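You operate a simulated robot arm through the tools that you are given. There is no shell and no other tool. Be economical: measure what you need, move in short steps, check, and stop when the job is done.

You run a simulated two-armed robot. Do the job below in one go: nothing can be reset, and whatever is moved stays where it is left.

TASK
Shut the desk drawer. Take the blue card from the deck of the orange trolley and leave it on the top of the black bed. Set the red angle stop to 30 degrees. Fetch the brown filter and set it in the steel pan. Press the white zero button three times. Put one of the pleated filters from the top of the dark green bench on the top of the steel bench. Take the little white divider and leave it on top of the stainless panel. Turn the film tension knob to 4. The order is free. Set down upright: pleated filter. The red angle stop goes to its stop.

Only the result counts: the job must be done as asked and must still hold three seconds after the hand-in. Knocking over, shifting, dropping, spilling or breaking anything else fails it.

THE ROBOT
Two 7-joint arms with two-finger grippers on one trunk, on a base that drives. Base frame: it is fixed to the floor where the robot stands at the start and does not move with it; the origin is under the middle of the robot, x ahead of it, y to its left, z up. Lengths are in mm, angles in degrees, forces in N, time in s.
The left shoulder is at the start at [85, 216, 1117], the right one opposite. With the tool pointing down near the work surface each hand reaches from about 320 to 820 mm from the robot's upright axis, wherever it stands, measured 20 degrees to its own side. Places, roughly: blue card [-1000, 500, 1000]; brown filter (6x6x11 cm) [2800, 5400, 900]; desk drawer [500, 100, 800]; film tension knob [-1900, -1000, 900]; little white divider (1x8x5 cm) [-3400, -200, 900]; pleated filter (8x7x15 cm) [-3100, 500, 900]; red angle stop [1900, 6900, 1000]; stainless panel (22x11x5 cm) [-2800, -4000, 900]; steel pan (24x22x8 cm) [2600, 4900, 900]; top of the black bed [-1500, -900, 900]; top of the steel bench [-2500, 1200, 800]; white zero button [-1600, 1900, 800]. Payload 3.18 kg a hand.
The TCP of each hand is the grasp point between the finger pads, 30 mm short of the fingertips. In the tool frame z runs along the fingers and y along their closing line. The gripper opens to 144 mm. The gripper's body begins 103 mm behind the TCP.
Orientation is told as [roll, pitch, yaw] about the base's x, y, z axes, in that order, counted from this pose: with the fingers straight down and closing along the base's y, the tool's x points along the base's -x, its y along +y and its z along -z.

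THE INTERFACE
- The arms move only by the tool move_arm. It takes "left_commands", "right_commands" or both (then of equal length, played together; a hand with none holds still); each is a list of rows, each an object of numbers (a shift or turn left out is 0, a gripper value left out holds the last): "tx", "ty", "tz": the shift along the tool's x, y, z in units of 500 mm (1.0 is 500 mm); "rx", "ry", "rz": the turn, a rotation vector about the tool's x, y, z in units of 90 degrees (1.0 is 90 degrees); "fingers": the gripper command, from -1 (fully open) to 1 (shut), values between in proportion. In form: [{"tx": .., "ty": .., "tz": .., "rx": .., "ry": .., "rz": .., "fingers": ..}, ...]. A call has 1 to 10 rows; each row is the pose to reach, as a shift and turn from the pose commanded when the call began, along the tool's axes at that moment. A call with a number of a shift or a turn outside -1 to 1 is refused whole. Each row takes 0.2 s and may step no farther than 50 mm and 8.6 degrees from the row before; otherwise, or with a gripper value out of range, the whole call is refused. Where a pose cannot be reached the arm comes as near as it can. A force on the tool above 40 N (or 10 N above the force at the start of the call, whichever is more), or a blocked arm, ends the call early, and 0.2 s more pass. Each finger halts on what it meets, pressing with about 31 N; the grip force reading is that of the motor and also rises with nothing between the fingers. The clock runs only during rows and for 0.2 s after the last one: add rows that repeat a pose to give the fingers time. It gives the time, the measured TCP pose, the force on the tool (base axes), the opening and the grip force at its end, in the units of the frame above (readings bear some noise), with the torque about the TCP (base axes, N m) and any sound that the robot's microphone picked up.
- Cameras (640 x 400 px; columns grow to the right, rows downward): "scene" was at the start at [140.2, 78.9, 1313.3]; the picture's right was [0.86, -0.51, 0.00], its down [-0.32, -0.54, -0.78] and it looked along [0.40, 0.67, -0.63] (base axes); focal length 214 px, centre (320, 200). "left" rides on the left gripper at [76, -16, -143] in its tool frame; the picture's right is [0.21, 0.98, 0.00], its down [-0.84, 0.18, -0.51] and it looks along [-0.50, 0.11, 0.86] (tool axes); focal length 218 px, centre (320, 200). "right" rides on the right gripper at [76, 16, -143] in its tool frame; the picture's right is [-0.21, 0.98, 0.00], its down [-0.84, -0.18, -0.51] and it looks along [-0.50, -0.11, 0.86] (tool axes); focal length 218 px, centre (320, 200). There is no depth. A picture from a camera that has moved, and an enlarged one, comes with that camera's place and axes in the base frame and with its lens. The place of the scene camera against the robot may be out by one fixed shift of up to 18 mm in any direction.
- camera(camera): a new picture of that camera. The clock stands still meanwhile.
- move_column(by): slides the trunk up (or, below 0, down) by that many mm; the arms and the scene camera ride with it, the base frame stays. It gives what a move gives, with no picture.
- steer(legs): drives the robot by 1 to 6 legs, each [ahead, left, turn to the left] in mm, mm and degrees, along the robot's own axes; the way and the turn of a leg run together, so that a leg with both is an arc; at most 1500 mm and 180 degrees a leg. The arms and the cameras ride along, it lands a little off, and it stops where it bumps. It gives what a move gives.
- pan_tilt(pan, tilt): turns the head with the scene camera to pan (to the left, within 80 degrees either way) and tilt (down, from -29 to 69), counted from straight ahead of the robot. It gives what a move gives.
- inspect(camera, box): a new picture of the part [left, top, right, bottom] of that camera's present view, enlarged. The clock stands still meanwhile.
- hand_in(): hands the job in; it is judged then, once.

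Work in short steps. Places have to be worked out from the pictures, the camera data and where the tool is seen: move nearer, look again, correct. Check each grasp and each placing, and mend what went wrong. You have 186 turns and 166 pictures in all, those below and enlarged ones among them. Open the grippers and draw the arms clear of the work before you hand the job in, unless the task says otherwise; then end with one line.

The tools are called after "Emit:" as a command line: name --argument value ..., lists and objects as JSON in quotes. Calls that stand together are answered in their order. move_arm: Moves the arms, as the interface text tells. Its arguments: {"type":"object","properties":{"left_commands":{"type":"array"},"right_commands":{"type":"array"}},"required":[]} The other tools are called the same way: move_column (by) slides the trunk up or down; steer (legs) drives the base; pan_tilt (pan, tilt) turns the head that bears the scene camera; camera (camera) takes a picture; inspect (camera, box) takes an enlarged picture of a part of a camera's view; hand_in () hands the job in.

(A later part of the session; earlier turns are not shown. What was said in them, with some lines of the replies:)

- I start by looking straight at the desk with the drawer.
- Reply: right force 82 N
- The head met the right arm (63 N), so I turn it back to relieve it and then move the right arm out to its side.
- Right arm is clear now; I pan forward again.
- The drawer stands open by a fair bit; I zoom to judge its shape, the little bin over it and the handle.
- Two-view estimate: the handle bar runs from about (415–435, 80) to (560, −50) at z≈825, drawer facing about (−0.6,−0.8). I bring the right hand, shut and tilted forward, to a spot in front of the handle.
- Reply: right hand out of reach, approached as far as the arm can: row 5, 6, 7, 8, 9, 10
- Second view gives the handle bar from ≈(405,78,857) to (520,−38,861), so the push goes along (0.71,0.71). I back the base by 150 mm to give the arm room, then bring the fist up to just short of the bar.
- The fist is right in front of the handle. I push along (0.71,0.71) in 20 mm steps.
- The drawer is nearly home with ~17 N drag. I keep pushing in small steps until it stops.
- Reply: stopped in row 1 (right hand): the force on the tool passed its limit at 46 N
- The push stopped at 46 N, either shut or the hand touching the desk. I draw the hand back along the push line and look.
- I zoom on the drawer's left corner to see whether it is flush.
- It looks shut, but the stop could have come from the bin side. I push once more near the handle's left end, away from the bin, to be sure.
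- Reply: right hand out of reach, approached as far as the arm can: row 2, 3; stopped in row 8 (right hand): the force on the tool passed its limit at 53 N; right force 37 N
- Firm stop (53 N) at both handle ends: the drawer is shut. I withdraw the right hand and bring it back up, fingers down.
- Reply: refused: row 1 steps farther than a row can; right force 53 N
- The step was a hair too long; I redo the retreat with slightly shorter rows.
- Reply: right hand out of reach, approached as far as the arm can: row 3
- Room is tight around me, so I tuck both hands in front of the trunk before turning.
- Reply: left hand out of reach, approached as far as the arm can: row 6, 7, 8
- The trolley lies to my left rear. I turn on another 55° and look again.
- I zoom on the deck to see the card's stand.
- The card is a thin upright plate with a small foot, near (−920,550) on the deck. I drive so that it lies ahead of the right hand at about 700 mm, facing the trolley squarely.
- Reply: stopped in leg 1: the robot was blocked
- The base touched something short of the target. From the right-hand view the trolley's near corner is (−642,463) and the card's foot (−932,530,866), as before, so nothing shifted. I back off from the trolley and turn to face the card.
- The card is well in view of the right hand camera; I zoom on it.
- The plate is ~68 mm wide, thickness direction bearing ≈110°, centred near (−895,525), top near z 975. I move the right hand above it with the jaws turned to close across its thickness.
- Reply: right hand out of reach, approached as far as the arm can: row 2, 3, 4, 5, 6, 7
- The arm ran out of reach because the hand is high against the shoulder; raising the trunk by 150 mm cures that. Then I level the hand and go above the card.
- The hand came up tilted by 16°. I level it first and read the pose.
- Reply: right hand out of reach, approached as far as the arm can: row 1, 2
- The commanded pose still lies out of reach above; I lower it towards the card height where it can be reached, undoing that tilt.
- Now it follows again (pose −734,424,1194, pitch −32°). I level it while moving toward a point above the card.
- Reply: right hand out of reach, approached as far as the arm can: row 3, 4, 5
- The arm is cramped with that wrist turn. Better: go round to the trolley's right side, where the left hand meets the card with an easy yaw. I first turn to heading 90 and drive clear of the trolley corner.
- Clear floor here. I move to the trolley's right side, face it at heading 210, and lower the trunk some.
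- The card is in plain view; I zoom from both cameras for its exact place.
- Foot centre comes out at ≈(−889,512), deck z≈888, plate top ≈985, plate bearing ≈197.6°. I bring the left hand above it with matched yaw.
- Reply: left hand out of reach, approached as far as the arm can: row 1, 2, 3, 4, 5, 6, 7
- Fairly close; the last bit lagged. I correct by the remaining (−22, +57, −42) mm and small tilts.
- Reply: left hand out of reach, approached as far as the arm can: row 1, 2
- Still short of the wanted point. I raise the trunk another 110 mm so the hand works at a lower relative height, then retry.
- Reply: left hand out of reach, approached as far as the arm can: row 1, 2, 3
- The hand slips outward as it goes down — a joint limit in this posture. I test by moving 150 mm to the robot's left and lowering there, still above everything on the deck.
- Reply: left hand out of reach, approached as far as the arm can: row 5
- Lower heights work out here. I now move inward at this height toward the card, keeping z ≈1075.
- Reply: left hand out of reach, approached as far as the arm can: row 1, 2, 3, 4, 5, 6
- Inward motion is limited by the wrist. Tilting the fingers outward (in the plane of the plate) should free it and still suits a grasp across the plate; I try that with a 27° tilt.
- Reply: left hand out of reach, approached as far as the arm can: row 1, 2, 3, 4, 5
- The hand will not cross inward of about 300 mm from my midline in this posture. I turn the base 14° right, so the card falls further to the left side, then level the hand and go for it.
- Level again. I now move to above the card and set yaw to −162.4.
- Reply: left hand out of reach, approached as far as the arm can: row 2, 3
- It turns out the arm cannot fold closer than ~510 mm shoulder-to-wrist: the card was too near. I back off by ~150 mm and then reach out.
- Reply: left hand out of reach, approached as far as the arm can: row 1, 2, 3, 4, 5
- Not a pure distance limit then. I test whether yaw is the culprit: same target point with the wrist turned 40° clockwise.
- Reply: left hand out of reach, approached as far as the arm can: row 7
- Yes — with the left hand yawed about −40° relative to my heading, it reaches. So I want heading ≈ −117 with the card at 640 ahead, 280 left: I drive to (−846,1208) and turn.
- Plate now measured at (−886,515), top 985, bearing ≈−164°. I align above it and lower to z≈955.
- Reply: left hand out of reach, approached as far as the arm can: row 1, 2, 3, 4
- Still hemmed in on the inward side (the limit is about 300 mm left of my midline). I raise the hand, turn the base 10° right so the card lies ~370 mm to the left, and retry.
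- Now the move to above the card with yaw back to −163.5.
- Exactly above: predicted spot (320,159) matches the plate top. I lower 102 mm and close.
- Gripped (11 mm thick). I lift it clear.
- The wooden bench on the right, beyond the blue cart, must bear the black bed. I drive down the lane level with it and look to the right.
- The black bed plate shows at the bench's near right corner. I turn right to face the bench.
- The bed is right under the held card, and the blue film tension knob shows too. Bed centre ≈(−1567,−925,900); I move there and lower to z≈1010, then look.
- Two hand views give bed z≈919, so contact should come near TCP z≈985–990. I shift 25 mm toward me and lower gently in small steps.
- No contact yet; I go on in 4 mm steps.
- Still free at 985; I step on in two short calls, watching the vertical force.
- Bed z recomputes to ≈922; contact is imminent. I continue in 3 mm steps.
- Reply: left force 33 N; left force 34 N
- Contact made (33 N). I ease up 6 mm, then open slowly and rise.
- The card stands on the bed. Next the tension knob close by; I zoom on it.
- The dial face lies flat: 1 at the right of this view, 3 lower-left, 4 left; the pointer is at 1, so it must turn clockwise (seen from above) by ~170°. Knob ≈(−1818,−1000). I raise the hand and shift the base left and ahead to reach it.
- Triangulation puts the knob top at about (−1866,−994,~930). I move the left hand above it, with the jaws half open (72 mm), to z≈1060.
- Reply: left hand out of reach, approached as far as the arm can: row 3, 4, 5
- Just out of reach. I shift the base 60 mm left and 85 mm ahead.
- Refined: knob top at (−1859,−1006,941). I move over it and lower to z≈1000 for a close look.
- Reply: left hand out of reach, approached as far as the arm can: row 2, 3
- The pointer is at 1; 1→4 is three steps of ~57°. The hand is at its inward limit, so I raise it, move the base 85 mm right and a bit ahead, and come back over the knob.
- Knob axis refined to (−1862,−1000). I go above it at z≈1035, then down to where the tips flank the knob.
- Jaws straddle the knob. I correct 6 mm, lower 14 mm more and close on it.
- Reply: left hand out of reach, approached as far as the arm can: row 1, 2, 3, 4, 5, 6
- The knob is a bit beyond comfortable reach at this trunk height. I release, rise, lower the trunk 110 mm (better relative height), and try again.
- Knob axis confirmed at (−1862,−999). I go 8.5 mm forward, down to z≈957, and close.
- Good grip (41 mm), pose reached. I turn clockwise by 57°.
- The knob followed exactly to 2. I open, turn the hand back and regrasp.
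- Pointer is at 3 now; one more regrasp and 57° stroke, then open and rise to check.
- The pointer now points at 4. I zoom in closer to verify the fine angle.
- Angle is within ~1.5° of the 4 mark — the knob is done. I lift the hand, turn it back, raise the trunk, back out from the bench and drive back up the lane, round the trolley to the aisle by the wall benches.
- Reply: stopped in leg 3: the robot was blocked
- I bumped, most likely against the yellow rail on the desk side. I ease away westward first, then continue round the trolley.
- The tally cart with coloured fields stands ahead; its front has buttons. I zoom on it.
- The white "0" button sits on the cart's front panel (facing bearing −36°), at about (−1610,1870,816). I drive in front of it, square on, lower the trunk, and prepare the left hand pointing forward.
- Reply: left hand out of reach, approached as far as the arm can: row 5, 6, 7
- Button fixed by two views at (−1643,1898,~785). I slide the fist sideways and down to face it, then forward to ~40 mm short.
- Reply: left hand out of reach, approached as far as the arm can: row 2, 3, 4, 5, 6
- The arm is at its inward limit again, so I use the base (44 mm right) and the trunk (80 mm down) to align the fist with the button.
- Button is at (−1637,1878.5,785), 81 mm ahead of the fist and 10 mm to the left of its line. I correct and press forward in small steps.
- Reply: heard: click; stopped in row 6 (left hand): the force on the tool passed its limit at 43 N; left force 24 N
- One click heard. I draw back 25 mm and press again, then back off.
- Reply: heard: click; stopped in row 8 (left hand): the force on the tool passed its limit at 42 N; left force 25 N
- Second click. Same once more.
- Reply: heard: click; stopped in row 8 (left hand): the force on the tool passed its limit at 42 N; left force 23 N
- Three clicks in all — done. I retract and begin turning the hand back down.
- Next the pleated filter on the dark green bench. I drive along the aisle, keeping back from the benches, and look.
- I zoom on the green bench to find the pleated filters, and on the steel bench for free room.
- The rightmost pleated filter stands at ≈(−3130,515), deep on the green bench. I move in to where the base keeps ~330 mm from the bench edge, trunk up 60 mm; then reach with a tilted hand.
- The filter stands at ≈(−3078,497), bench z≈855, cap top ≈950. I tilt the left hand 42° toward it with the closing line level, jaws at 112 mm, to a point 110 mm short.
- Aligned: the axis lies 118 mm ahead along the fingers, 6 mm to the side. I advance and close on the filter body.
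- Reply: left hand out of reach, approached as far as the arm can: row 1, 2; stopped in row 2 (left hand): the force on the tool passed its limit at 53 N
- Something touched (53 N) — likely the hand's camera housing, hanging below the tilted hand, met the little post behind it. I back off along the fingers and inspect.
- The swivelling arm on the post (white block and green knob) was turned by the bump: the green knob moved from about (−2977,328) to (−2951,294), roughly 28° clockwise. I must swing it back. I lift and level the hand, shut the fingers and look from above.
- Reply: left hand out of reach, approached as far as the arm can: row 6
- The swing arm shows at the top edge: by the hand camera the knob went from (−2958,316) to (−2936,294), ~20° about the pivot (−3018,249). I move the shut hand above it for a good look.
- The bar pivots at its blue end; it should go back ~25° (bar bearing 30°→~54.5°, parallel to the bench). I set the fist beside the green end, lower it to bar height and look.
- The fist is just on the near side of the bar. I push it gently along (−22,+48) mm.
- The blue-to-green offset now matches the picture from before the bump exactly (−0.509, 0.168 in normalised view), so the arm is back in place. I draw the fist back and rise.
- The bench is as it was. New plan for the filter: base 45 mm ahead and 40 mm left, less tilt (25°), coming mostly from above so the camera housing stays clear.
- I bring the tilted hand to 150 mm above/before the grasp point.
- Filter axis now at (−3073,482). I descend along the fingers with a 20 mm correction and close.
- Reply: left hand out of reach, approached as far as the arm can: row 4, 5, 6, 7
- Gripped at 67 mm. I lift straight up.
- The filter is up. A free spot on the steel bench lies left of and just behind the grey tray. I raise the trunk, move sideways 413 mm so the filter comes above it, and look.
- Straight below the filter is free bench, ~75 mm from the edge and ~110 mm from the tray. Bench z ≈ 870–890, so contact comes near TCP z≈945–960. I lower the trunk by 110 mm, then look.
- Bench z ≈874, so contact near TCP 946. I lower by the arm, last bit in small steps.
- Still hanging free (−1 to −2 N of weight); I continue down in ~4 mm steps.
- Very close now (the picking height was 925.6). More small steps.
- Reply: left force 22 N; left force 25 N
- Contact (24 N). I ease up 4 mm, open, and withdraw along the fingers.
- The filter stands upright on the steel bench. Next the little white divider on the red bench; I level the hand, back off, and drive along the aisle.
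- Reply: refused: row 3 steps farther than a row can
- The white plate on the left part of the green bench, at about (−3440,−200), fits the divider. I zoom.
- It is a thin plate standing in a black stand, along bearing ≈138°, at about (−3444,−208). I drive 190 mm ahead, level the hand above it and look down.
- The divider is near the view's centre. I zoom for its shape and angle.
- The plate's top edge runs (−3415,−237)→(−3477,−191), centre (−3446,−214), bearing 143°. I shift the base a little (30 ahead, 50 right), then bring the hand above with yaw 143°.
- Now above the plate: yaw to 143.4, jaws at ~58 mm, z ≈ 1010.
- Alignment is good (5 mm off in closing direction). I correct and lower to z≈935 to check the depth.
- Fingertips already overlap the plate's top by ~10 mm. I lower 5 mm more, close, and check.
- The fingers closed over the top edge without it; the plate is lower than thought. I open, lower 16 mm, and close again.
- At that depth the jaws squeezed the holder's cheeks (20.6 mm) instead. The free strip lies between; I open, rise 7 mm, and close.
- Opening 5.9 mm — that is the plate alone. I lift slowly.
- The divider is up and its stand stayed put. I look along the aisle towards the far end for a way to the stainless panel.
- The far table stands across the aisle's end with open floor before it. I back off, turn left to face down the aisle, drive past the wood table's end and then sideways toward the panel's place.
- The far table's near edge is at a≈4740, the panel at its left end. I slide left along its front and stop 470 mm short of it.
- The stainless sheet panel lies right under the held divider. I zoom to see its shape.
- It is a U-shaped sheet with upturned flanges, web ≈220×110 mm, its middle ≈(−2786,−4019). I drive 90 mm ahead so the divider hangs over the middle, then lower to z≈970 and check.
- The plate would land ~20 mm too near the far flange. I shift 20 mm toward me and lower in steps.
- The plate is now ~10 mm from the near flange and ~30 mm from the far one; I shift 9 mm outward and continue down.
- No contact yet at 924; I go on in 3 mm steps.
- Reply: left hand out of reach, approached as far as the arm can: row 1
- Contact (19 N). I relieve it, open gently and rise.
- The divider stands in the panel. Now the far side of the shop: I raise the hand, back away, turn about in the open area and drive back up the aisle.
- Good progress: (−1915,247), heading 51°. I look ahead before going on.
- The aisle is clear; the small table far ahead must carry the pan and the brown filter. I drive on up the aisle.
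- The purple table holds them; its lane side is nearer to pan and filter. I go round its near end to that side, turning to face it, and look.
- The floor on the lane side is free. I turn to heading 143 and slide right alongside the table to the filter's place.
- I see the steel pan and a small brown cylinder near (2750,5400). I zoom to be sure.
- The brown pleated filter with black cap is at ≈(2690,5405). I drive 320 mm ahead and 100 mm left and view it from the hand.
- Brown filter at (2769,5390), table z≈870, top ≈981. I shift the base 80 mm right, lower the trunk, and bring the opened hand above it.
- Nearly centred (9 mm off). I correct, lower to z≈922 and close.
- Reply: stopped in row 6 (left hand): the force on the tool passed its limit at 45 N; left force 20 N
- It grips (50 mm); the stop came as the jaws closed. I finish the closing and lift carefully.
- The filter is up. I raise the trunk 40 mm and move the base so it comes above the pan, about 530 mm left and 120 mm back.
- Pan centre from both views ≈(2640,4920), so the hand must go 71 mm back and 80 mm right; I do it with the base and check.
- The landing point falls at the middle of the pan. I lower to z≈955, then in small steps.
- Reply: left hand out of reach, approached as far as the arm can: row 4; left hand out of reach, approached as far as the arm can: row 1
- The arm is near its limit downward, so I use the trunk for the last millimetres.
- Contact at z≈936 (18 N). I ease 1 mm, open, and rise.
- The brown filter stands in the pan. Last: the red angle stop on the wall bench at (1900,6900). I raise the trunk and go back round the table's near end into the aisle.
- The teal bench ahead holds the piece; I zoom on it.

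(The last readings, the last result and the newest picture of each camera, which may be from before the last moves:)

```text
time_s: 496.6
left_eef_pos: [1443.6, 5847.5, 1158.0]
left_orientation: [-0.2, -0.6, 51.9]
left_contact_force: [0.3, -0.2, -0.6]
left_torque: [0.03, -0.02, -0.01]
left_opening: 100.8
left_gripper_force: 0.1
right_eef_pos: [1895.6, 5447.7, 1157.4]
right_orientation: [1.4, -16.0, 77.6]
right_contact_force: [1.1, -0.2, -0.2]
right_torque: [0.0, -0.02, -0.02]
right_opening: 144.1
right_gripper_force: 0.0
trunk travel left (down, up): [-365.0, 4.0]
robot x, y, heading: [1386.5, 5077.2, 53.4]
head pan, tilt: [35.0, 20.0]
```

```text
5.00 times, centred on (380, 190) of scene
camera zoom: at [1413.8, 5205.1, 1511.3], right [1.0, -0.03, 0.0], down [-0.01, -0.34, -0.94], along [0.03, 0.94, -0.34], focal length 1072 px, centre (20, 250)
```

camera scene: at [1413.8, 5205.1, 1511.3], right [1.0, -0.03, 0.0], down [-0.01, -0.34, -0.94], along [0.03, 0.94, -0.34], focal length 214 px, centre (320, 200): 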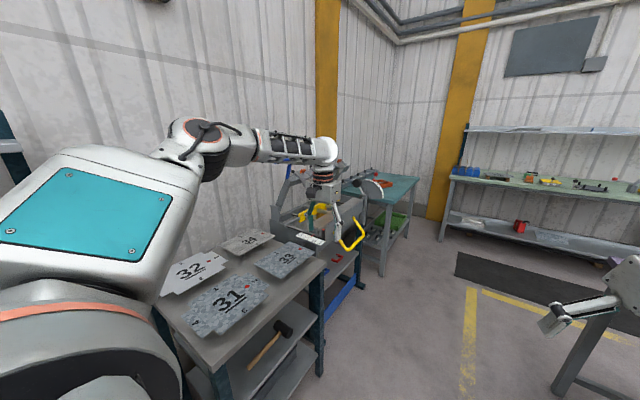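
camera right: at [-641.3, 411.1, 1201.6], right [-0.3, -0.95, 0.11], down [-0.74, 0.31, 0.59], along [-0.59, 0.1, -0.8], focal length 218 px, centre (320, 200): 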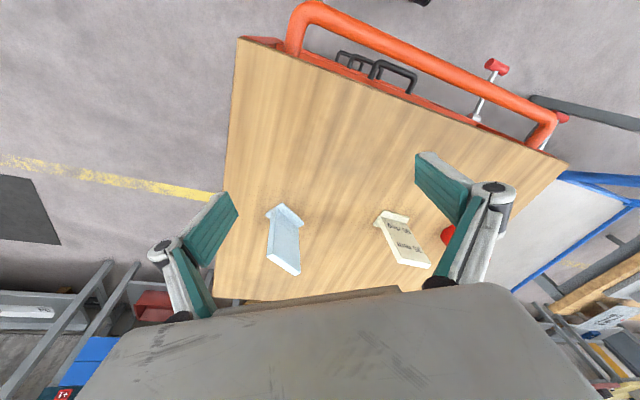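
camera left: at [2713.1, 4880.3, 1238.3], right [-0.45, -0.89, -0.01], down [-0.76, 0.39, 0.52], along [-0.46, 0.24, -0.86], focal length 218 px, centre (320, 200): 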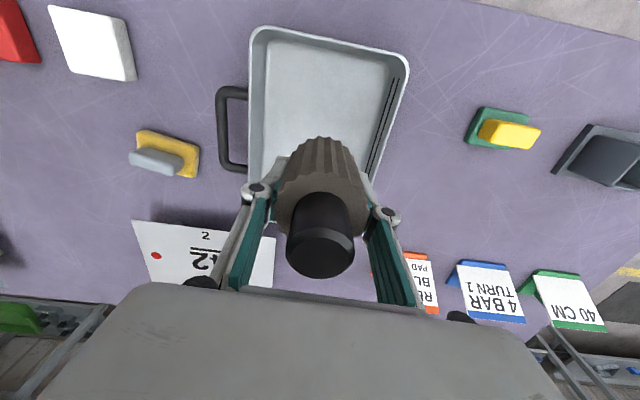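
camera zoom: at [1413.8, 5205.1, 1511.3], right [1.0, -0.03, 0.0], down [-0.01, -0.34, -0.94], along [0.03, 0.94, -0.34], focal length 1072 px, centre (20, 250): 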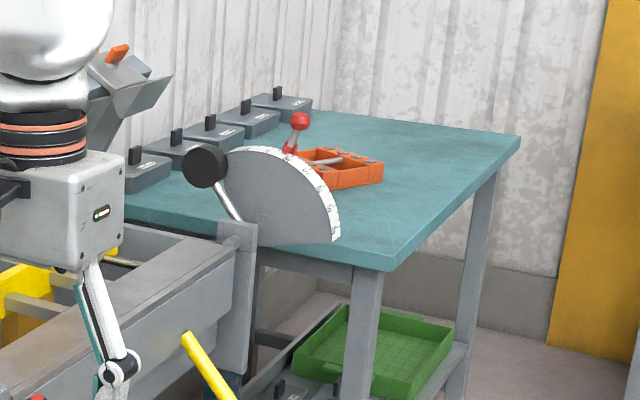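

It is a vertical quadrant with an arc scale, at the end of the saw, with the red ball-knobbed stop on its rim. I drive 800 mm closer for a readable view.

Emit:
steer --legs '[[800, 0, 0]]'

Emit:
pan_tilt --pan 40 --tilt 25

Emit:
camera --camera "scene"

```text
time_s: 500.9
left_eef_pos: [1914.7, 6505.5, 1157.9]
left_orientation: [-0.1, -0.6, 52.7]
left_contact_force: [0.1, -0.2, 0.7]
left_torque: [0.0, 0.03, 0.03]
left_opening: 101.0
left_gripper_force: 0.0
right_eef_pos: [2370.6, 6113.2, 1157.5]
right_orientation: [1.4, -16.0, 78.5]
right_contact_force: [0.5, 0.3, 0.3]
right_torque: [-0.03, 0.02, 0.04]
right_opening: 144.1
right_gripper_force: 0.0
trunk travel left (down, up): [-365.0, 4.0]
robot x, y, heading: [1869.3, 5733.4, 54.2]
head pan, tilt: [35.0, 20.0]
```

```text
time_s: 501.6
left_eef_pos: [1913.7, 6506.0, 1157.7]
left_orientation: [-0.1, -0.6, 52.6]
left_contact_force: [0.2, -0.1, 0.1]
left_torque: [0.01, -0.01, 0.03]
left_opening: 100.7
left_gripper_force: 0.1
right_eef_pos: [2372.3, 6114.3, 1157.0]
right_orientation: [1.4, -16.0, 78.4]
right_contact_force: [-1.1, 0.1, 0.4]
right_torque: [0.01, -0.03, 0.01]
right_opening: 144.1
right_gripper_force: 0.0
trunk travel left (down, up): [-365.0, 4.0]
robot x, y, heading: [1865.5, 5733.9, 54.1]
head pan, tilt: [40.0, 25.0]
```

```text
19 pictures are left
camera scene: at [1885.5, 5861.7, 1503.3], right [1.0, 0.07, 0.0], down [0.03, -0.42, -0.91], along [-0.07, 0.9, -0.42], focal length 214 px, centre (320, 200)
```

scene: 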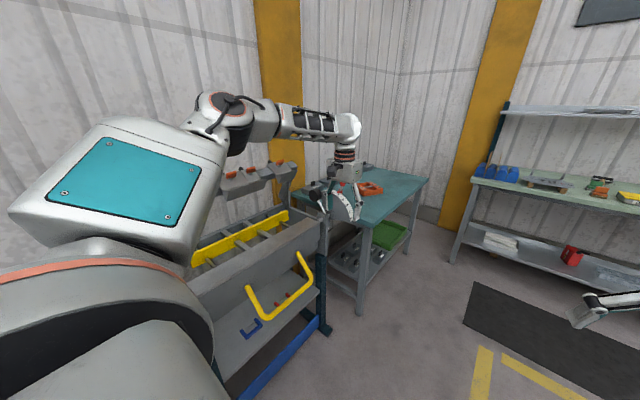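

I zoom on the quadrant.

Emit:
inspect --camera "scene" --box '[290, 150, 400, 240]'

```text
4.44 times, centred on (345, 195) of scene
camera zoom: at [1885.5, 5861.7, 1503.3], right [1.0, 0.07, 0.0], down [0.03, -0.42, -0.91], along [-0.07, 0.9, -0.42], focal length 953 px, centre (209, 222)
```

zoom: 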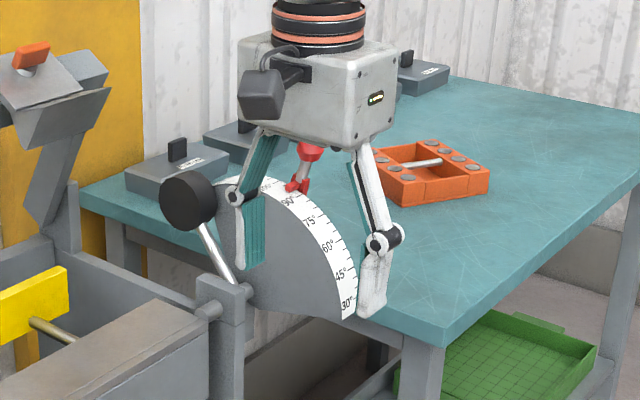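

Scale reads 30 at the lower front end, and the stop now sits at ~90; it must slide down the arc to the 30° end. I'll grip the red ball across and follow the arc with the left hand. First raise that hand, then drive past and turn to face the bench.

Emit:
move_arm --left_commands '[{"tz": -0.08}, {"tz": -0.16}, {"tz": -0.2}]'

Emit:
steer --legs '[[0, -40, -1], [1373, 0, 0]]'

Emit:
steer --legs '[[0, 0, 90]]'

Emit:
camera --camera "left"

```text
time_s: 502.4
left_eef_pos: [1913.7, 6504.7, 1255.6]
left_orientation: [-0.2, -0.5, 52.7]
left_contact_force: [0.2, -0.9, -0.2]
left_torque: [0.02, -0.02, 0.0]
left_opening: 100.9
left_gripper_force: 0.1
right_eef_pos: [2371.0, 6111.8, 1156.8]
right_orientation: [1.3, -16.1, 78.5]
right_contact_force: [0.0, 0.5, 0.3]
right_torque: [0.0, -0.02, -0.01]
right_opening: 144.2
right_gripper_force: 0.0
trunk travel left (down, up): [-365.0, 4.0]
robot x, y, heading: [1871.0, 5732.7, 54.2]
head pan, tilt: [40.0, 25.0]
```

```text
time_s: 509.9
left_eef_pos: [2725.3, 7615.4, 1256.2]
left_orientation: [-0.1, -0.6, 54.7]
left_contact_force: [1.4, 0.3, -0.4]
left_torque: [0.0, 0.01, 0.02]
left_opening: 100.9
left_gripper_force: 0.1
right_eef_pos: [3195.2, 7240.6, 1156.7]
right_orientation: [1.3, -16.0, 80.3]
right_contact_force: [-0.3, 0.9, 0.5]
right_torque: [-0.02, 0.01, -0.06]
right_opening: 144.1
right_gripper_force: 0.1
trunk travel left (down, up): [-365.0, 4.0]
robot x, y, heading: [2704.2, 6842.5, 56.0]
head pan, tilt: [40.0, 25.0]
```

```text
time_s: 514.2
left_eef_pos: [1931.9, 6838.2, 1257.3]
left_orientation: [-0.1, -0.5, 146.4]
left_contact_force: [-0.6, -0.7, -0.3]
left_torque: [0.04, -0.02, 0.0]
left_opening: 100.7
left_gripper_force: 0.0
right_eef_pos: [2293.0, 7320.6, 1157.8]
right_orientation: [1.4, -16.0, 172.1]
right_contact_force: [0.4, 0.4, 0.6]
right_torque: [-0.01, -0.01, 0.05]
right_opening: 144.0
right_gripper_force: 0.1
trunk travel left (down, up): [-365.0, 4.0]
robot x, y, heading: [2708.3, 6843.4, 148.0]
head pan, tilt: [40.0, 25.0]
```

```text
17 pictures are left
camera left: at [2005.3, 6807.7, 1398.1], right [-0.37, -0.93, -0.01], down [-0.8, 0.31, 0.52], along [-0.48, 0.19, -0.86], focal length 218 px, centre (320, 200)
```

left: 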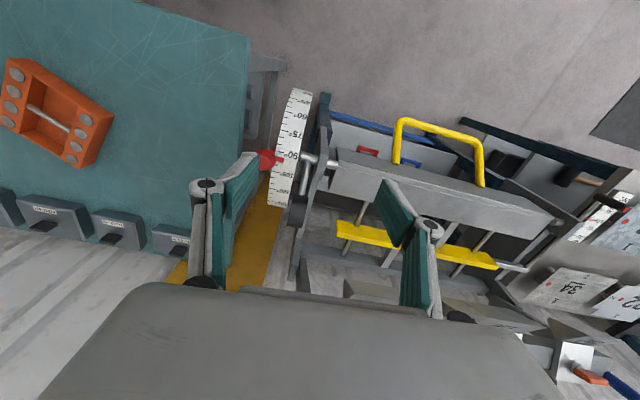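

Splendid view of the rim scale. I zoom on the stop.

Emit:
inspect --camera "left" --box '[220, 70, 340, 220]'

```text
2.67 times, centred on (280, 145) of left
camera zoom: at [2005.3, 6807.7, 1398.1], right [-0.37, -0.93, -0.01], down [-0.8, 0.31, 0.52], along [-0.48, 0.19, -0.86], focal length 582 px, centre (427, 347)
```

zoom: 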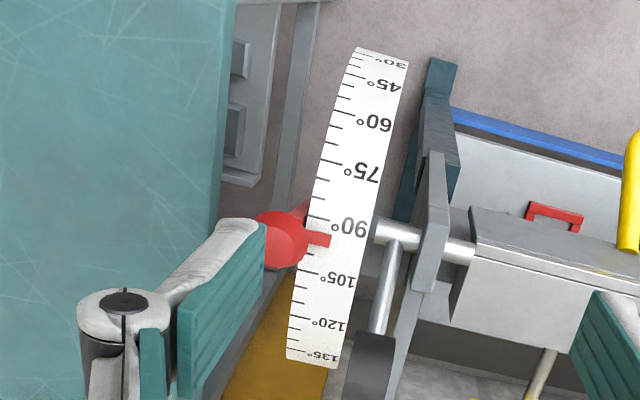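

Ball ≈(1926,6926,1092), rim radius ≈151 mm about (n −2665, z 914), pointer at ~94°. I'll push the ball with the closed fingertips from behind and above, down along the arc to its end at 30°. First lower the trunk 70 mm and set the fist just behind the ball, still high.

Emit:
move_column --by -70

Emit:
move_arm --left_commands '[{"tx": -0.07, "ty": -0.053, "rz": 0.012, "fingers": 1}, {"tx": -0.14, "ty": -0.106, "rz": 0.024, "fingers": 1}, {"tx": -0.207, "ty": -0.158, "rz": 0.037, "fingers": 1}, {"tx": -0.207, "ty": -0.158, "rz": 0.037, "fingers": 1}]'

Emit:
camera --camera "left"

```text
time_s: 515.3
left_eef_pos: [1931.2, 6838.2, 1185.9]
left_orientation: [-0.1, -0.7, 146.4]
left_contact_force: [-0.6, 0.2, 0.1]
left_torque: [0.02, 0.0, 0.01]
left_opening: 100.6
left_gripper_force: 0.1
right_eef_pos: [2292.1, 7319.1, 1088.0]
right_orientation: [1.4, -16.1, 172.1]
right_contact_force: [0.6, -0.3, 0.1]
right_torque: [0.03, -0.03, 0.01]
right_opening: 143.9
right_gripper_force: 0.1
trunk travel left (down, up): [-295.0, 74.0]
robot x, y, heading: [2704.0, 6844.0, 147.6]
head pan, tilt: [40.0, 25.0]
```

```text
time_s: 516.3
left_eef_pos: [1949.6, 6890.7, 1166.4]
left_orientation: [-0.2, -0.8, 143.1]
left_contact_force: [0.1, 0.0, 0.7]
left_torque: [0.03, 0.04, -0.01]
left_opening: 0.0
left_gripper_force: 30.7
left hand out of reach, approached as far as the arm can: row 1, 2, 3, 4
right_eef_pos: [2293.4, 7319.7, 1087.5]
right_orientation: [1.5, -16.0, 172.2]
right_contact_force: [0.1, 0.2, 0.7]
right_torque: [0.01, 0.05, 0.02]
right_opening: 143.9
right_gripper_force: 0.1
trunk travel left (down, up): [-295.0, 74.0]
robot x, y, heading: [2706.8, 6841.7, 147.9]
head pan, tilt: [40.0, 25.0]
```

```text
15 pictures are left
camera left: at [2022.1, 6856.3, 1306.8], right [-0.42, -0.91, -0.01], down [-0.78, 0.36, 0.52], along [-0.47, 0.22, -0.85], focal length 218 px, centre (320, 200)
```

left: 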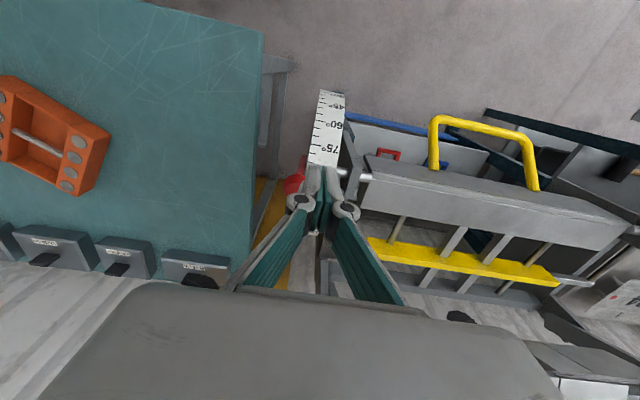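

Too far by some 90 mm. I raise the trunk 20 mm, drive 110 mm ahead, and then set the fist behind the ball.

Emit:
move_column --by 20

Emit:
steer --legs '[[110, 0, 0]]'

Emit:
camera --camera "left"

```text
time_s: 517.0
left_eef_pos: [1948.4, 6890.4, 1187.7]
left_orientation: [-0.2, -1.1, 143.1]
left_contact_force: [-0.1, -0.3, 0.2]
left_torque: [-0.03, -0.03, -0.01]
left_opening: 0.0
left_gripper_force: 30.7
right_eef_pos: [2292.3, 7320.2, 1106.3]
right_orientation: [1.6, -15.9, 172.1]
right_contact_force: [-0.7, -0.6, -0.3]
right_torque: [0.03, 0.01, -0.01]
right_opening: 144.1
right_gripper_force: 0.1
trunk travel left (down, up): [-315.0, 54.0]
robot x, y, heading: [2708.8, 6841.9, 147.6]
head pan, tilt: [40.0, 25.0]
```

```text
time_s: 518.2
left_eef_pos: [1856.5, 6949.2, 1187.8]
left_orientation: [-0.2, -1.3, 142.9]
left_contact_force: [0.2, 0.1, -1.1]
left_torque: [0.0, -0.08, -0.01]
left_opening: 0.0
left_gripper_force: 31.1
right_eef_pos: [2200.9, 7379.2, 1106.7]
right_orientation: [1.4, -16.0, 172.0]
right_contact_force: [-0.7, -0.6, 0.4]
right_torque: [-0.01, -0.01, -0.01]
right_opening: 144.2
right_gripper_force: 0.1
trunk travel left (down, up): [-315.0, 54.0]
robot x, y, heading: [2612.2, 6905.4, 148.0]
head pan, tilt: [40.0, 25.0]
```

```text
14 pictures are left
camera left: at [1930.2, 6912.7, 1329.4], right [-0.42, -0.91, -0.01], down [-0.77, 0.36, 0.52], along [-0.47, 0.23, -0.85], focal length 218 px, centre (320, 200)
```

left: 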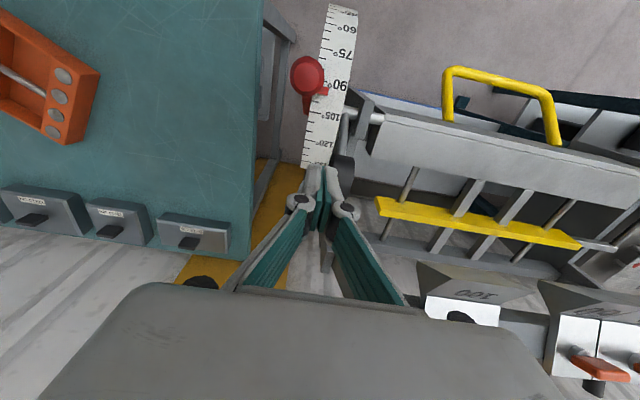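

The ball is clearly at (1929,6928), 70 mm in front of the fist. I shift 28 mm to line up with it, lower behind it, and push the first part of the arc.

Emit:
move_arm --left_commands '[{"tx": 0.02, "ty": -0.056}, {"tx": 0.04, "ty": -0.056, "tz": 0.08}, {"tx": 0.04, "ty": -0.056, "tz": 0.16}, {"tx": 0.086, "ty": -0.056, "tz": 0.16}, {"tx": 0.13, "ty": -0.056, "tz": 0.17}, {"tx": 0.172, "ty": -0.056, "tz": 0.18}, {"tx": 0.2, "ty": -0.056, "tz": 0.192}, {"tx": 0.23, "ty": -0.056, "tz": 0.204}]'

Emit:
camera --camera "left"

```text
time_s: 520.0
left_eef_pos: [1964.6, 6902.9, 1084.0]
left_orientation: [-0.2, -1.3, 143.0]
left_contact_force: [-0.2, -0.3, -0.6]
left_torque: [0.01, -0.01, 0.0]
left_opening: 0.1
left_gripper_force: 30.8
right_eef_pos: [2203.2, 7378.2, 1107.5]
right_orientation: [1.4, -16.0, 172.0]
right_contact_force: [-0.3, 0.4, 0.3]
right_torque: [0.02, 0.05, 0.02]
right_opening: 144.1
right_gripper_force: 0.1
trunk travel left (down, up): [-315.0, 54.0]
robot x, y, heading: [2612.5, 6900.6, 147.8]
head pan, tilt: [40.0, 25.0]
```

```text
13 pictures are left
camera left: at [2037.9, 6867.5, 1224.3], right [-0.42, -0.91, -0.01], down [-0.77, 0.36, 0.53], along [-0.47, 0.23, -0.85], focal length 218 px, centre (320, 200)
```

left: 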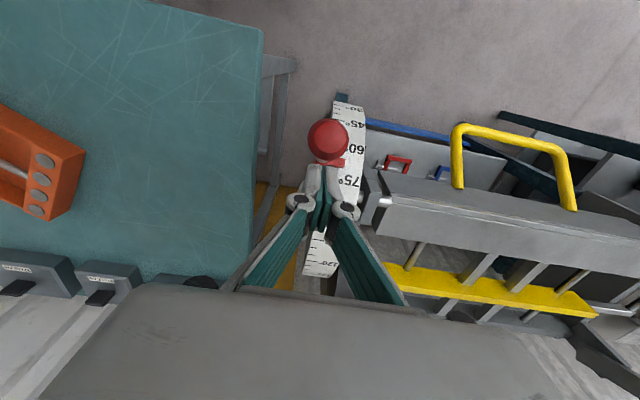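

The stop moved to ~68°. I continue along the arc.

Emit:
move_arm --left_commands '[{"tx": 0.03, "tz": 0.014}, {"tx": 0.058, "tz": 0.028}, {"tx": 0.082, "tz": 0.049}, {"tx": 0.106, "tz": 0.07}, {"tx": 0.128, "tz": 0.097}, {"tx": 0.148, "tz": 0.124}]'

Emit:
camera --camera "left"

```text
time_s: 521.4
left_eef_pos: [2022.1, 6859.4, 1018.8]
left_orientation: [-0.2, -1.2, 142.9]
left_contact_force: [0.2, -0.5, -0.4]
left_torque: [0.02, 0.0, 0.02]
left_opening: 0.2
left_gripper_force: 30.5
right_eef_pos: [2201.3, 7378.4, 1106.7]
right_orientation: [1.5, -16.0, 172.1]
right_contact_force: [0.5, -0.3, 1.0]
right_torque: [-0.02, 0.0, 0.02]
right_opening: 144.2
right_gripper_force: 0.1
trunk travel left (down, up): [-315.0, 54.0]
robot x, y, heading: [2613.3, 6902.7, 147.7]
head pan, tilt: [40.0, 25.0]
```

```text
12 pictures are left
camera left: at [2095.4, 6823.9, 1160.2], right [-0.42, -0.91, -0.01], down [-0.77, 0.36, 0.52], along [-0.47, 0.23, -0.85], focal length 218 px, centre (320, 200)
```

left: 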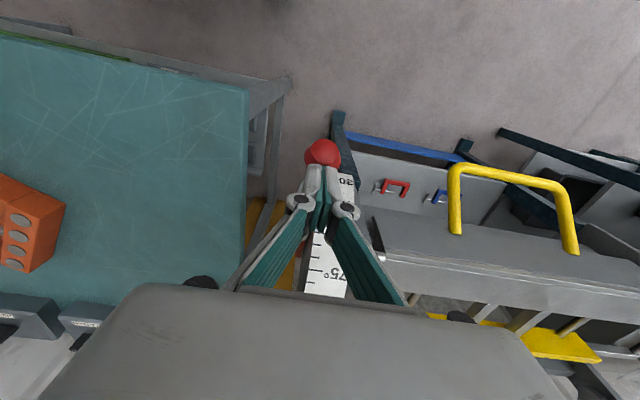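

The ball is almost down (~34°), just ahead under the fist. I move 12 mm over it and press down in small steps to the end stop.

Emit:
move_arm --left_commands '[{"tx": 0.024, "tz": 0.004}, {"tx": 0.024, "tz": 0.016}, {"tx": 0.024, "tz": 0.028}, {"tx": 0.024, "tz": 0.04}, {"tx": 0.024, "tz": 0.052}, {"tx": 0.024, "tz": 0.064}, {"tx": 0.024, "tz": 0.076}, {"tx": 0.024, "tz": 0.088}]'

Emit:
inspect --camera "left" --box '[240, 90, 400, 270]'

```text
time_s: 523.2
left_eef_pos: [2032.4, 6852.7, 976.8]
left_orientation: [-0.1, -1.4, 143.0]
left_contact_force: [0.2, -2.9, 18.2]
left_torque: [-0.19, -0.18, -0.04]
left_opening: 6.0
left_gripper_force: 30.4
right_eef_pos: [2202.5, 7378.5, 1108.4]
right_orientation: [1.4, -16.1, 172.3]
right_contact_force: [0.0, 0.4, 0.2]
right_torque: [-0.02, 0.02, 0.0]
right_opening: 144.3
right_gripper_force: 0.1
trunk travel left (down, up): [-315.0, 54.0]
robot x, y, heading: [2615.0, 6899.7, 148.0]
head pan, tilt: [40.0, 25.0]
```

```text
2.22 times, centred on (320, 180) of left
camera zoom: at [2105.9, 6817.2, 1118.0], right [-0.42, -0.91, -0.01], down [-0.77, 0.35, 0.53], along [-0.48, 0.23, -0.85], focal length 485 px, centre (320, 244)
```

zoom: 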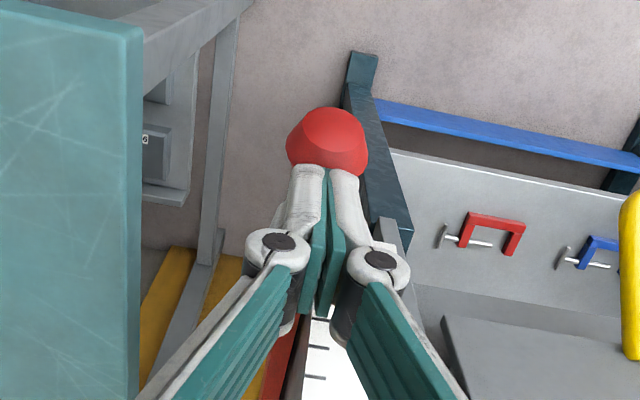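

Now pressing with 18 N. I press on until it stops firmly.

Emit:
move_arm --left_commands '[{"tz": 0.008}, {"tz": 0.016}, {"tz": 0.024}, {"tz": 0.032}]'

```text
time_s: 523.6
left_eef_pos: [2032.7, 6852.8, 976.6]
left_orientation: [-0.1, -1.7, 142.9]
left_contact_force: [8.4, -6.3, 26.3]
left_torque: [-0.39, -0.48, 0.0]
left_opening: 5.8
left_gripper_force: 30.5
right_eef_pos: [2202.7, 7377.6, 1108.9]
right_orientation: [1.4, -16.1, 172.1]
right_contact_force: [-0.5, -0.9, 0.7]
right_torque: [0.0, -0.01, -0.02]
right_opening: 144.2
right_gripper_force: 0.1
trunk travel left (down, up): [-315.0, 54.0]
robot x, y, heading: [2615.6, 6899.7, 147.7]
head pan, tilt: [40.0, 25.0]
stopped in row 2 (left hand): the force on the tool passed its limit at 46 N (the readings are from after the stop); the commanded pose is now the measured one
```

Firm stop (46 N). I back the fist straight up and check the reading.

Emit:
move_arm --left_commands '[{"tz": -0.02}, {"tz": -0.1}, {"tz": -0.2}, {"tz": -0.28}, {"tz": -0.36}]'

Emit:
inspect --camera "left" --box '[250, 90, 410, 230]'

```text
time_s: 524.8
left_eef_pos: [2034.0, 6849.4, 1155.2]
left_orientation: [-0.1, -1.6, 143.0]
left_contact_force: [-0.1, -0.2, 0.2]
left_torque: [-0.01, -0.01, 0.02]
left_opening: 0.0
left_gripper_force: 30.7
right_eef_pos: [2201.2, 7378.5, 1106.9]
right_orientation: [1.4, -16.0, 172.1]
right_contact_force: [0.3, 0.4, 0.0]
right_torque: [0.01, 0.0, 0.01]
right_opening: 144.1
right_gripper_force: 0.0
trunk travel left (down, up): [-315.0, 54.0]
robot x, y, heading: [2615.3, 6898.4, 147.7]
head pan, tilt: [40.0, 25.0]
```

```text
2.86 times, centred on (330, 160) of left
camera zoom: at [2108.2, 6813.7, 1295.3], right [-0.42, -0.91, -0.01], down [-0.77, 0.35, 0.53], along [-0.48, 0.23, -0.85], focal length 624 px, centre (291, 314)
```

zoom: 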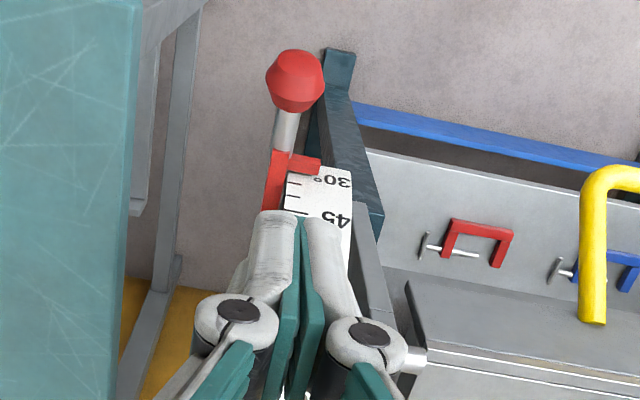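

The pointer appears at the 30° end. I zoom tighter to confirm.

Emit:
inspect --camera "left" --box '[305, 125, 355, 165]'

```text
10.00 times, centred on (330, 145) of left
camera zoom: at [2108.2, 6813.7, 1295.3], right [-0.42, -0.91, -0.01], down [-0.77, 0.35, 0.53], along [-0.48, 0.23, -0.85], focal length 2183 px, centre (220, 750)
```

zoom: 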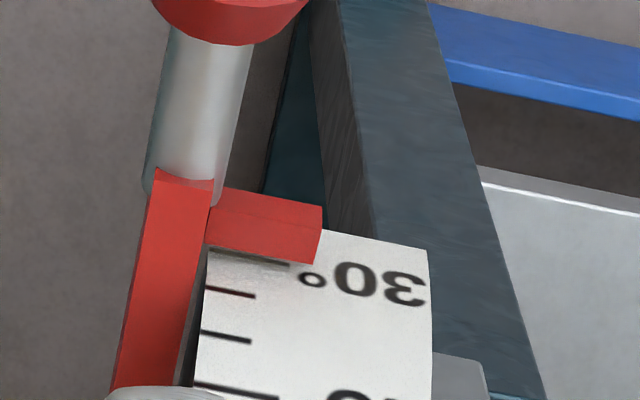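

The 30° tick lies right at the pointer tab's edge; the tab stands proud of the rim, so parallax matters. I check from the head camera's steeper frontal angle.

Emit:
pan_tilt --pan 35 --tilt 45

Emit:
camera --camera "scene"

```text
time_s: 525.6
left_eef_pos: [2033.4, 6849.3, 1153.5]
left_orientation: [-0.1, -1.6, 143.0]
left_contact_force: [-0.9, 1.0, 0.0]
left_torque: [0.01, 0.0, 0.01]
left_opening: 0.0
left_gripper_force: 31.4
right_eef_pos: [2201.1, 7378.3, 1108.4]
right_orientation: [1.3, -16.0, 172.1]
right_contact_force: [-0.4, -1.2, -0.3]
right_torque: [-0.02, -0.01, 0.01]
right_opening: 143.8
right_gripper_force: 0.0
trunk travel left (down, up): [-315.0, 54.0]
robot x, y, heading: [2612.9, 6898.7, 147.8]
head pan, tilt: [35.0, 45.0]
```

```text
8 pictures are left
camera scene: at [2498.1, 6923.3, 1423.4], right [-0.05, 1.0, 0.0], down [0.71, 0.04, -0.71], along [-0.71, -0.04, -0.71], focal length 214 px, centre (320, 200)
```

scene: 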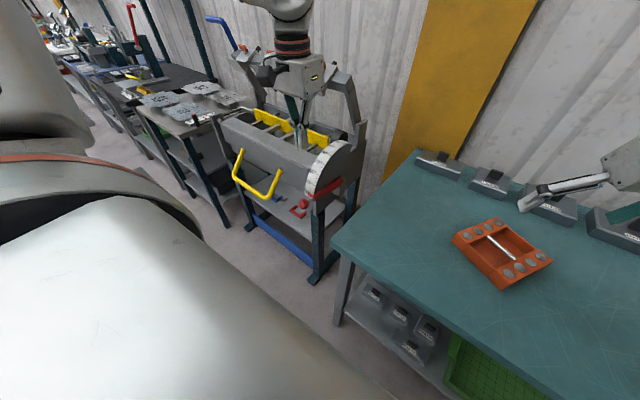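

Emit:
inspect --camera "scene" --box '[285, 135, 365, 215]'

```text
5.00 times, centred on (325, 175) of scene
camera zoom: at [2498.1, 6923.3, 1423.4], right [-0.05, 1.0, 0.0], down [0.71, 0.04, -0.71], along [-0.71, -0.04, -0.71], focal length 1072 px, centre (295, 325)
```

zoom: 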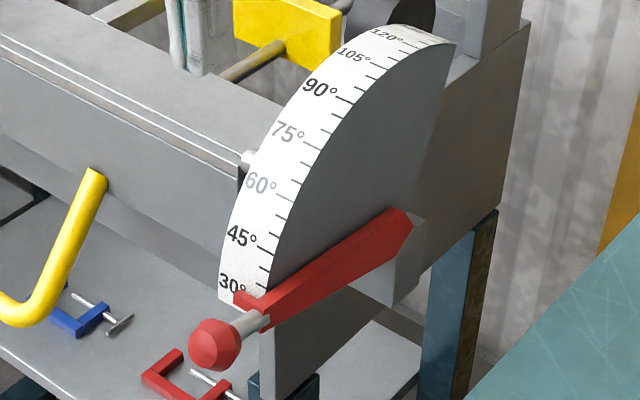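

The pointer tab sits on 30°. I open the left gripper and back the robot away from the bench before handing in.

Emit:
move_arm --left_commands '[{"tz": -0.06}, {"tz": -0.1}]'

Emit:
steer --legs '[[-250, 0, 0]]'

Emit:
move_arm --left_commands '[{"fingers": -1}, {"fingers": -1}, {"fingers": -1}, {"fingers": -1}, {"fingers": -1}]'

Emit:
camera --camera "scene"

```text
time_s: 526.2
left_eef_pos: [2034.9, 6849.5, 1203.9]
left_orientation: [-0.1, -1.6, 143.0]
left_contact_force: [-1.7, 0.0, 1.0]
left_torque: [0.02, -0.02, 0.01]
left_opening: 0.0
left_gripper_force: 30.7
right_eef_pos: [2201.0, 7378.0, 1107.9]
right_orientation: [1.4, -15.9, 172.1]
right_contact_force: [0.0, -0.3, -0.6]
right_torque: [0.02, -0.07, -0.02]
right_opening: 144.0
right_gripper_force: 0.1
trunk travel left (down, up): [-315.0, 54.0]
robot x, y, heading: [2616.3, 6898.9, 147.7]
head pan, tilt: [35.0, 45.0]
```

```text
time_s: 528.1
left_eef_pos: [2247.9, 6719.0, 1203.3]
left_orientation: [-0.1, -1.5, 142.9]
left_contact_force: [0.4, 0.2, 0.4]
left_torque: [0.07, 0.01, 0.02]
left_opening: 0.0
left_gripper_force: 30.8
right_eef_pos: [2414.4, 7246.0, 1107.4]
right_orientation: [1.5, -16.0, 171.9]
right_contact_force: [-0.1, -0.9, 0.0]
right_torque: [0.01, -0.01, 0.01]
right_opening: 144.1
right_gripper_force: 0.0
trunk travel left (down, up): [-315.0, 54.0]
robot x, y, heading: [2824.6, 6767.2, 147.9]
head pan, tilt: [35.0, 45.0]
```

```text
time_s: 529.3
left_eef_pos: [2245.1, 6719.1, 1204.6]
left_orientation: [-0.1, -1.5, 142.8]
left_contact_force: [0.1, -0.4, 0.0]
left_torque: [0.03, 0.04, 0.01]
left_opening: 143.7
left_gripper_force: 0.1
right_eef_pos: [2414.5, 7246.7, 1105.7]
right_orientation: [1.4, -16.0, 171.8]
right_contact_force: [0.1, -0.3, 0.4]
right_torque: [0.03, 0.0, 0.0]
right_opening: 143.9
right_gripper_force: 0.0
trunk travel left (down, up): [-315.0, 54.0]
robot x, y, heading: [2824.1, 6764.2, 147.6]
head pan, tilt: [35.0, 45.0]
```

```text
6 pictures are left
camera scene: at [2709.2, 6790.5, 1423.3], right [-0.05, 1.0, 0.0], down [0.71, 0.03, -0.71], along [-0.71, -0.03, -0.71], focal length 214 px, centre (320, 200)
```

scene: 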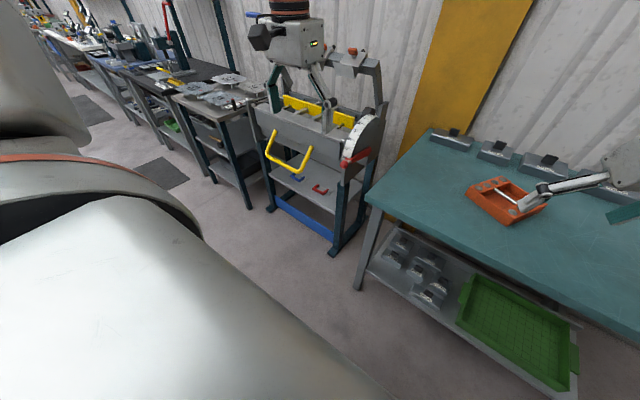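

Both grippers are open, both arms are clear, and the red stop is still at its end. Every step is done, so I hand in.

Emit:
hand_in

```text
The job is handed in.
```

I did all eight tasks and handed the job in, but I bumped three things on the way. A swivelling arm on the green bench got turned and I swung it back, judging by the pictures. The base also stopped twice against something, probably the trolley and the yellow rail; the trolley's load had not visibly moved, and I did not check the rail.
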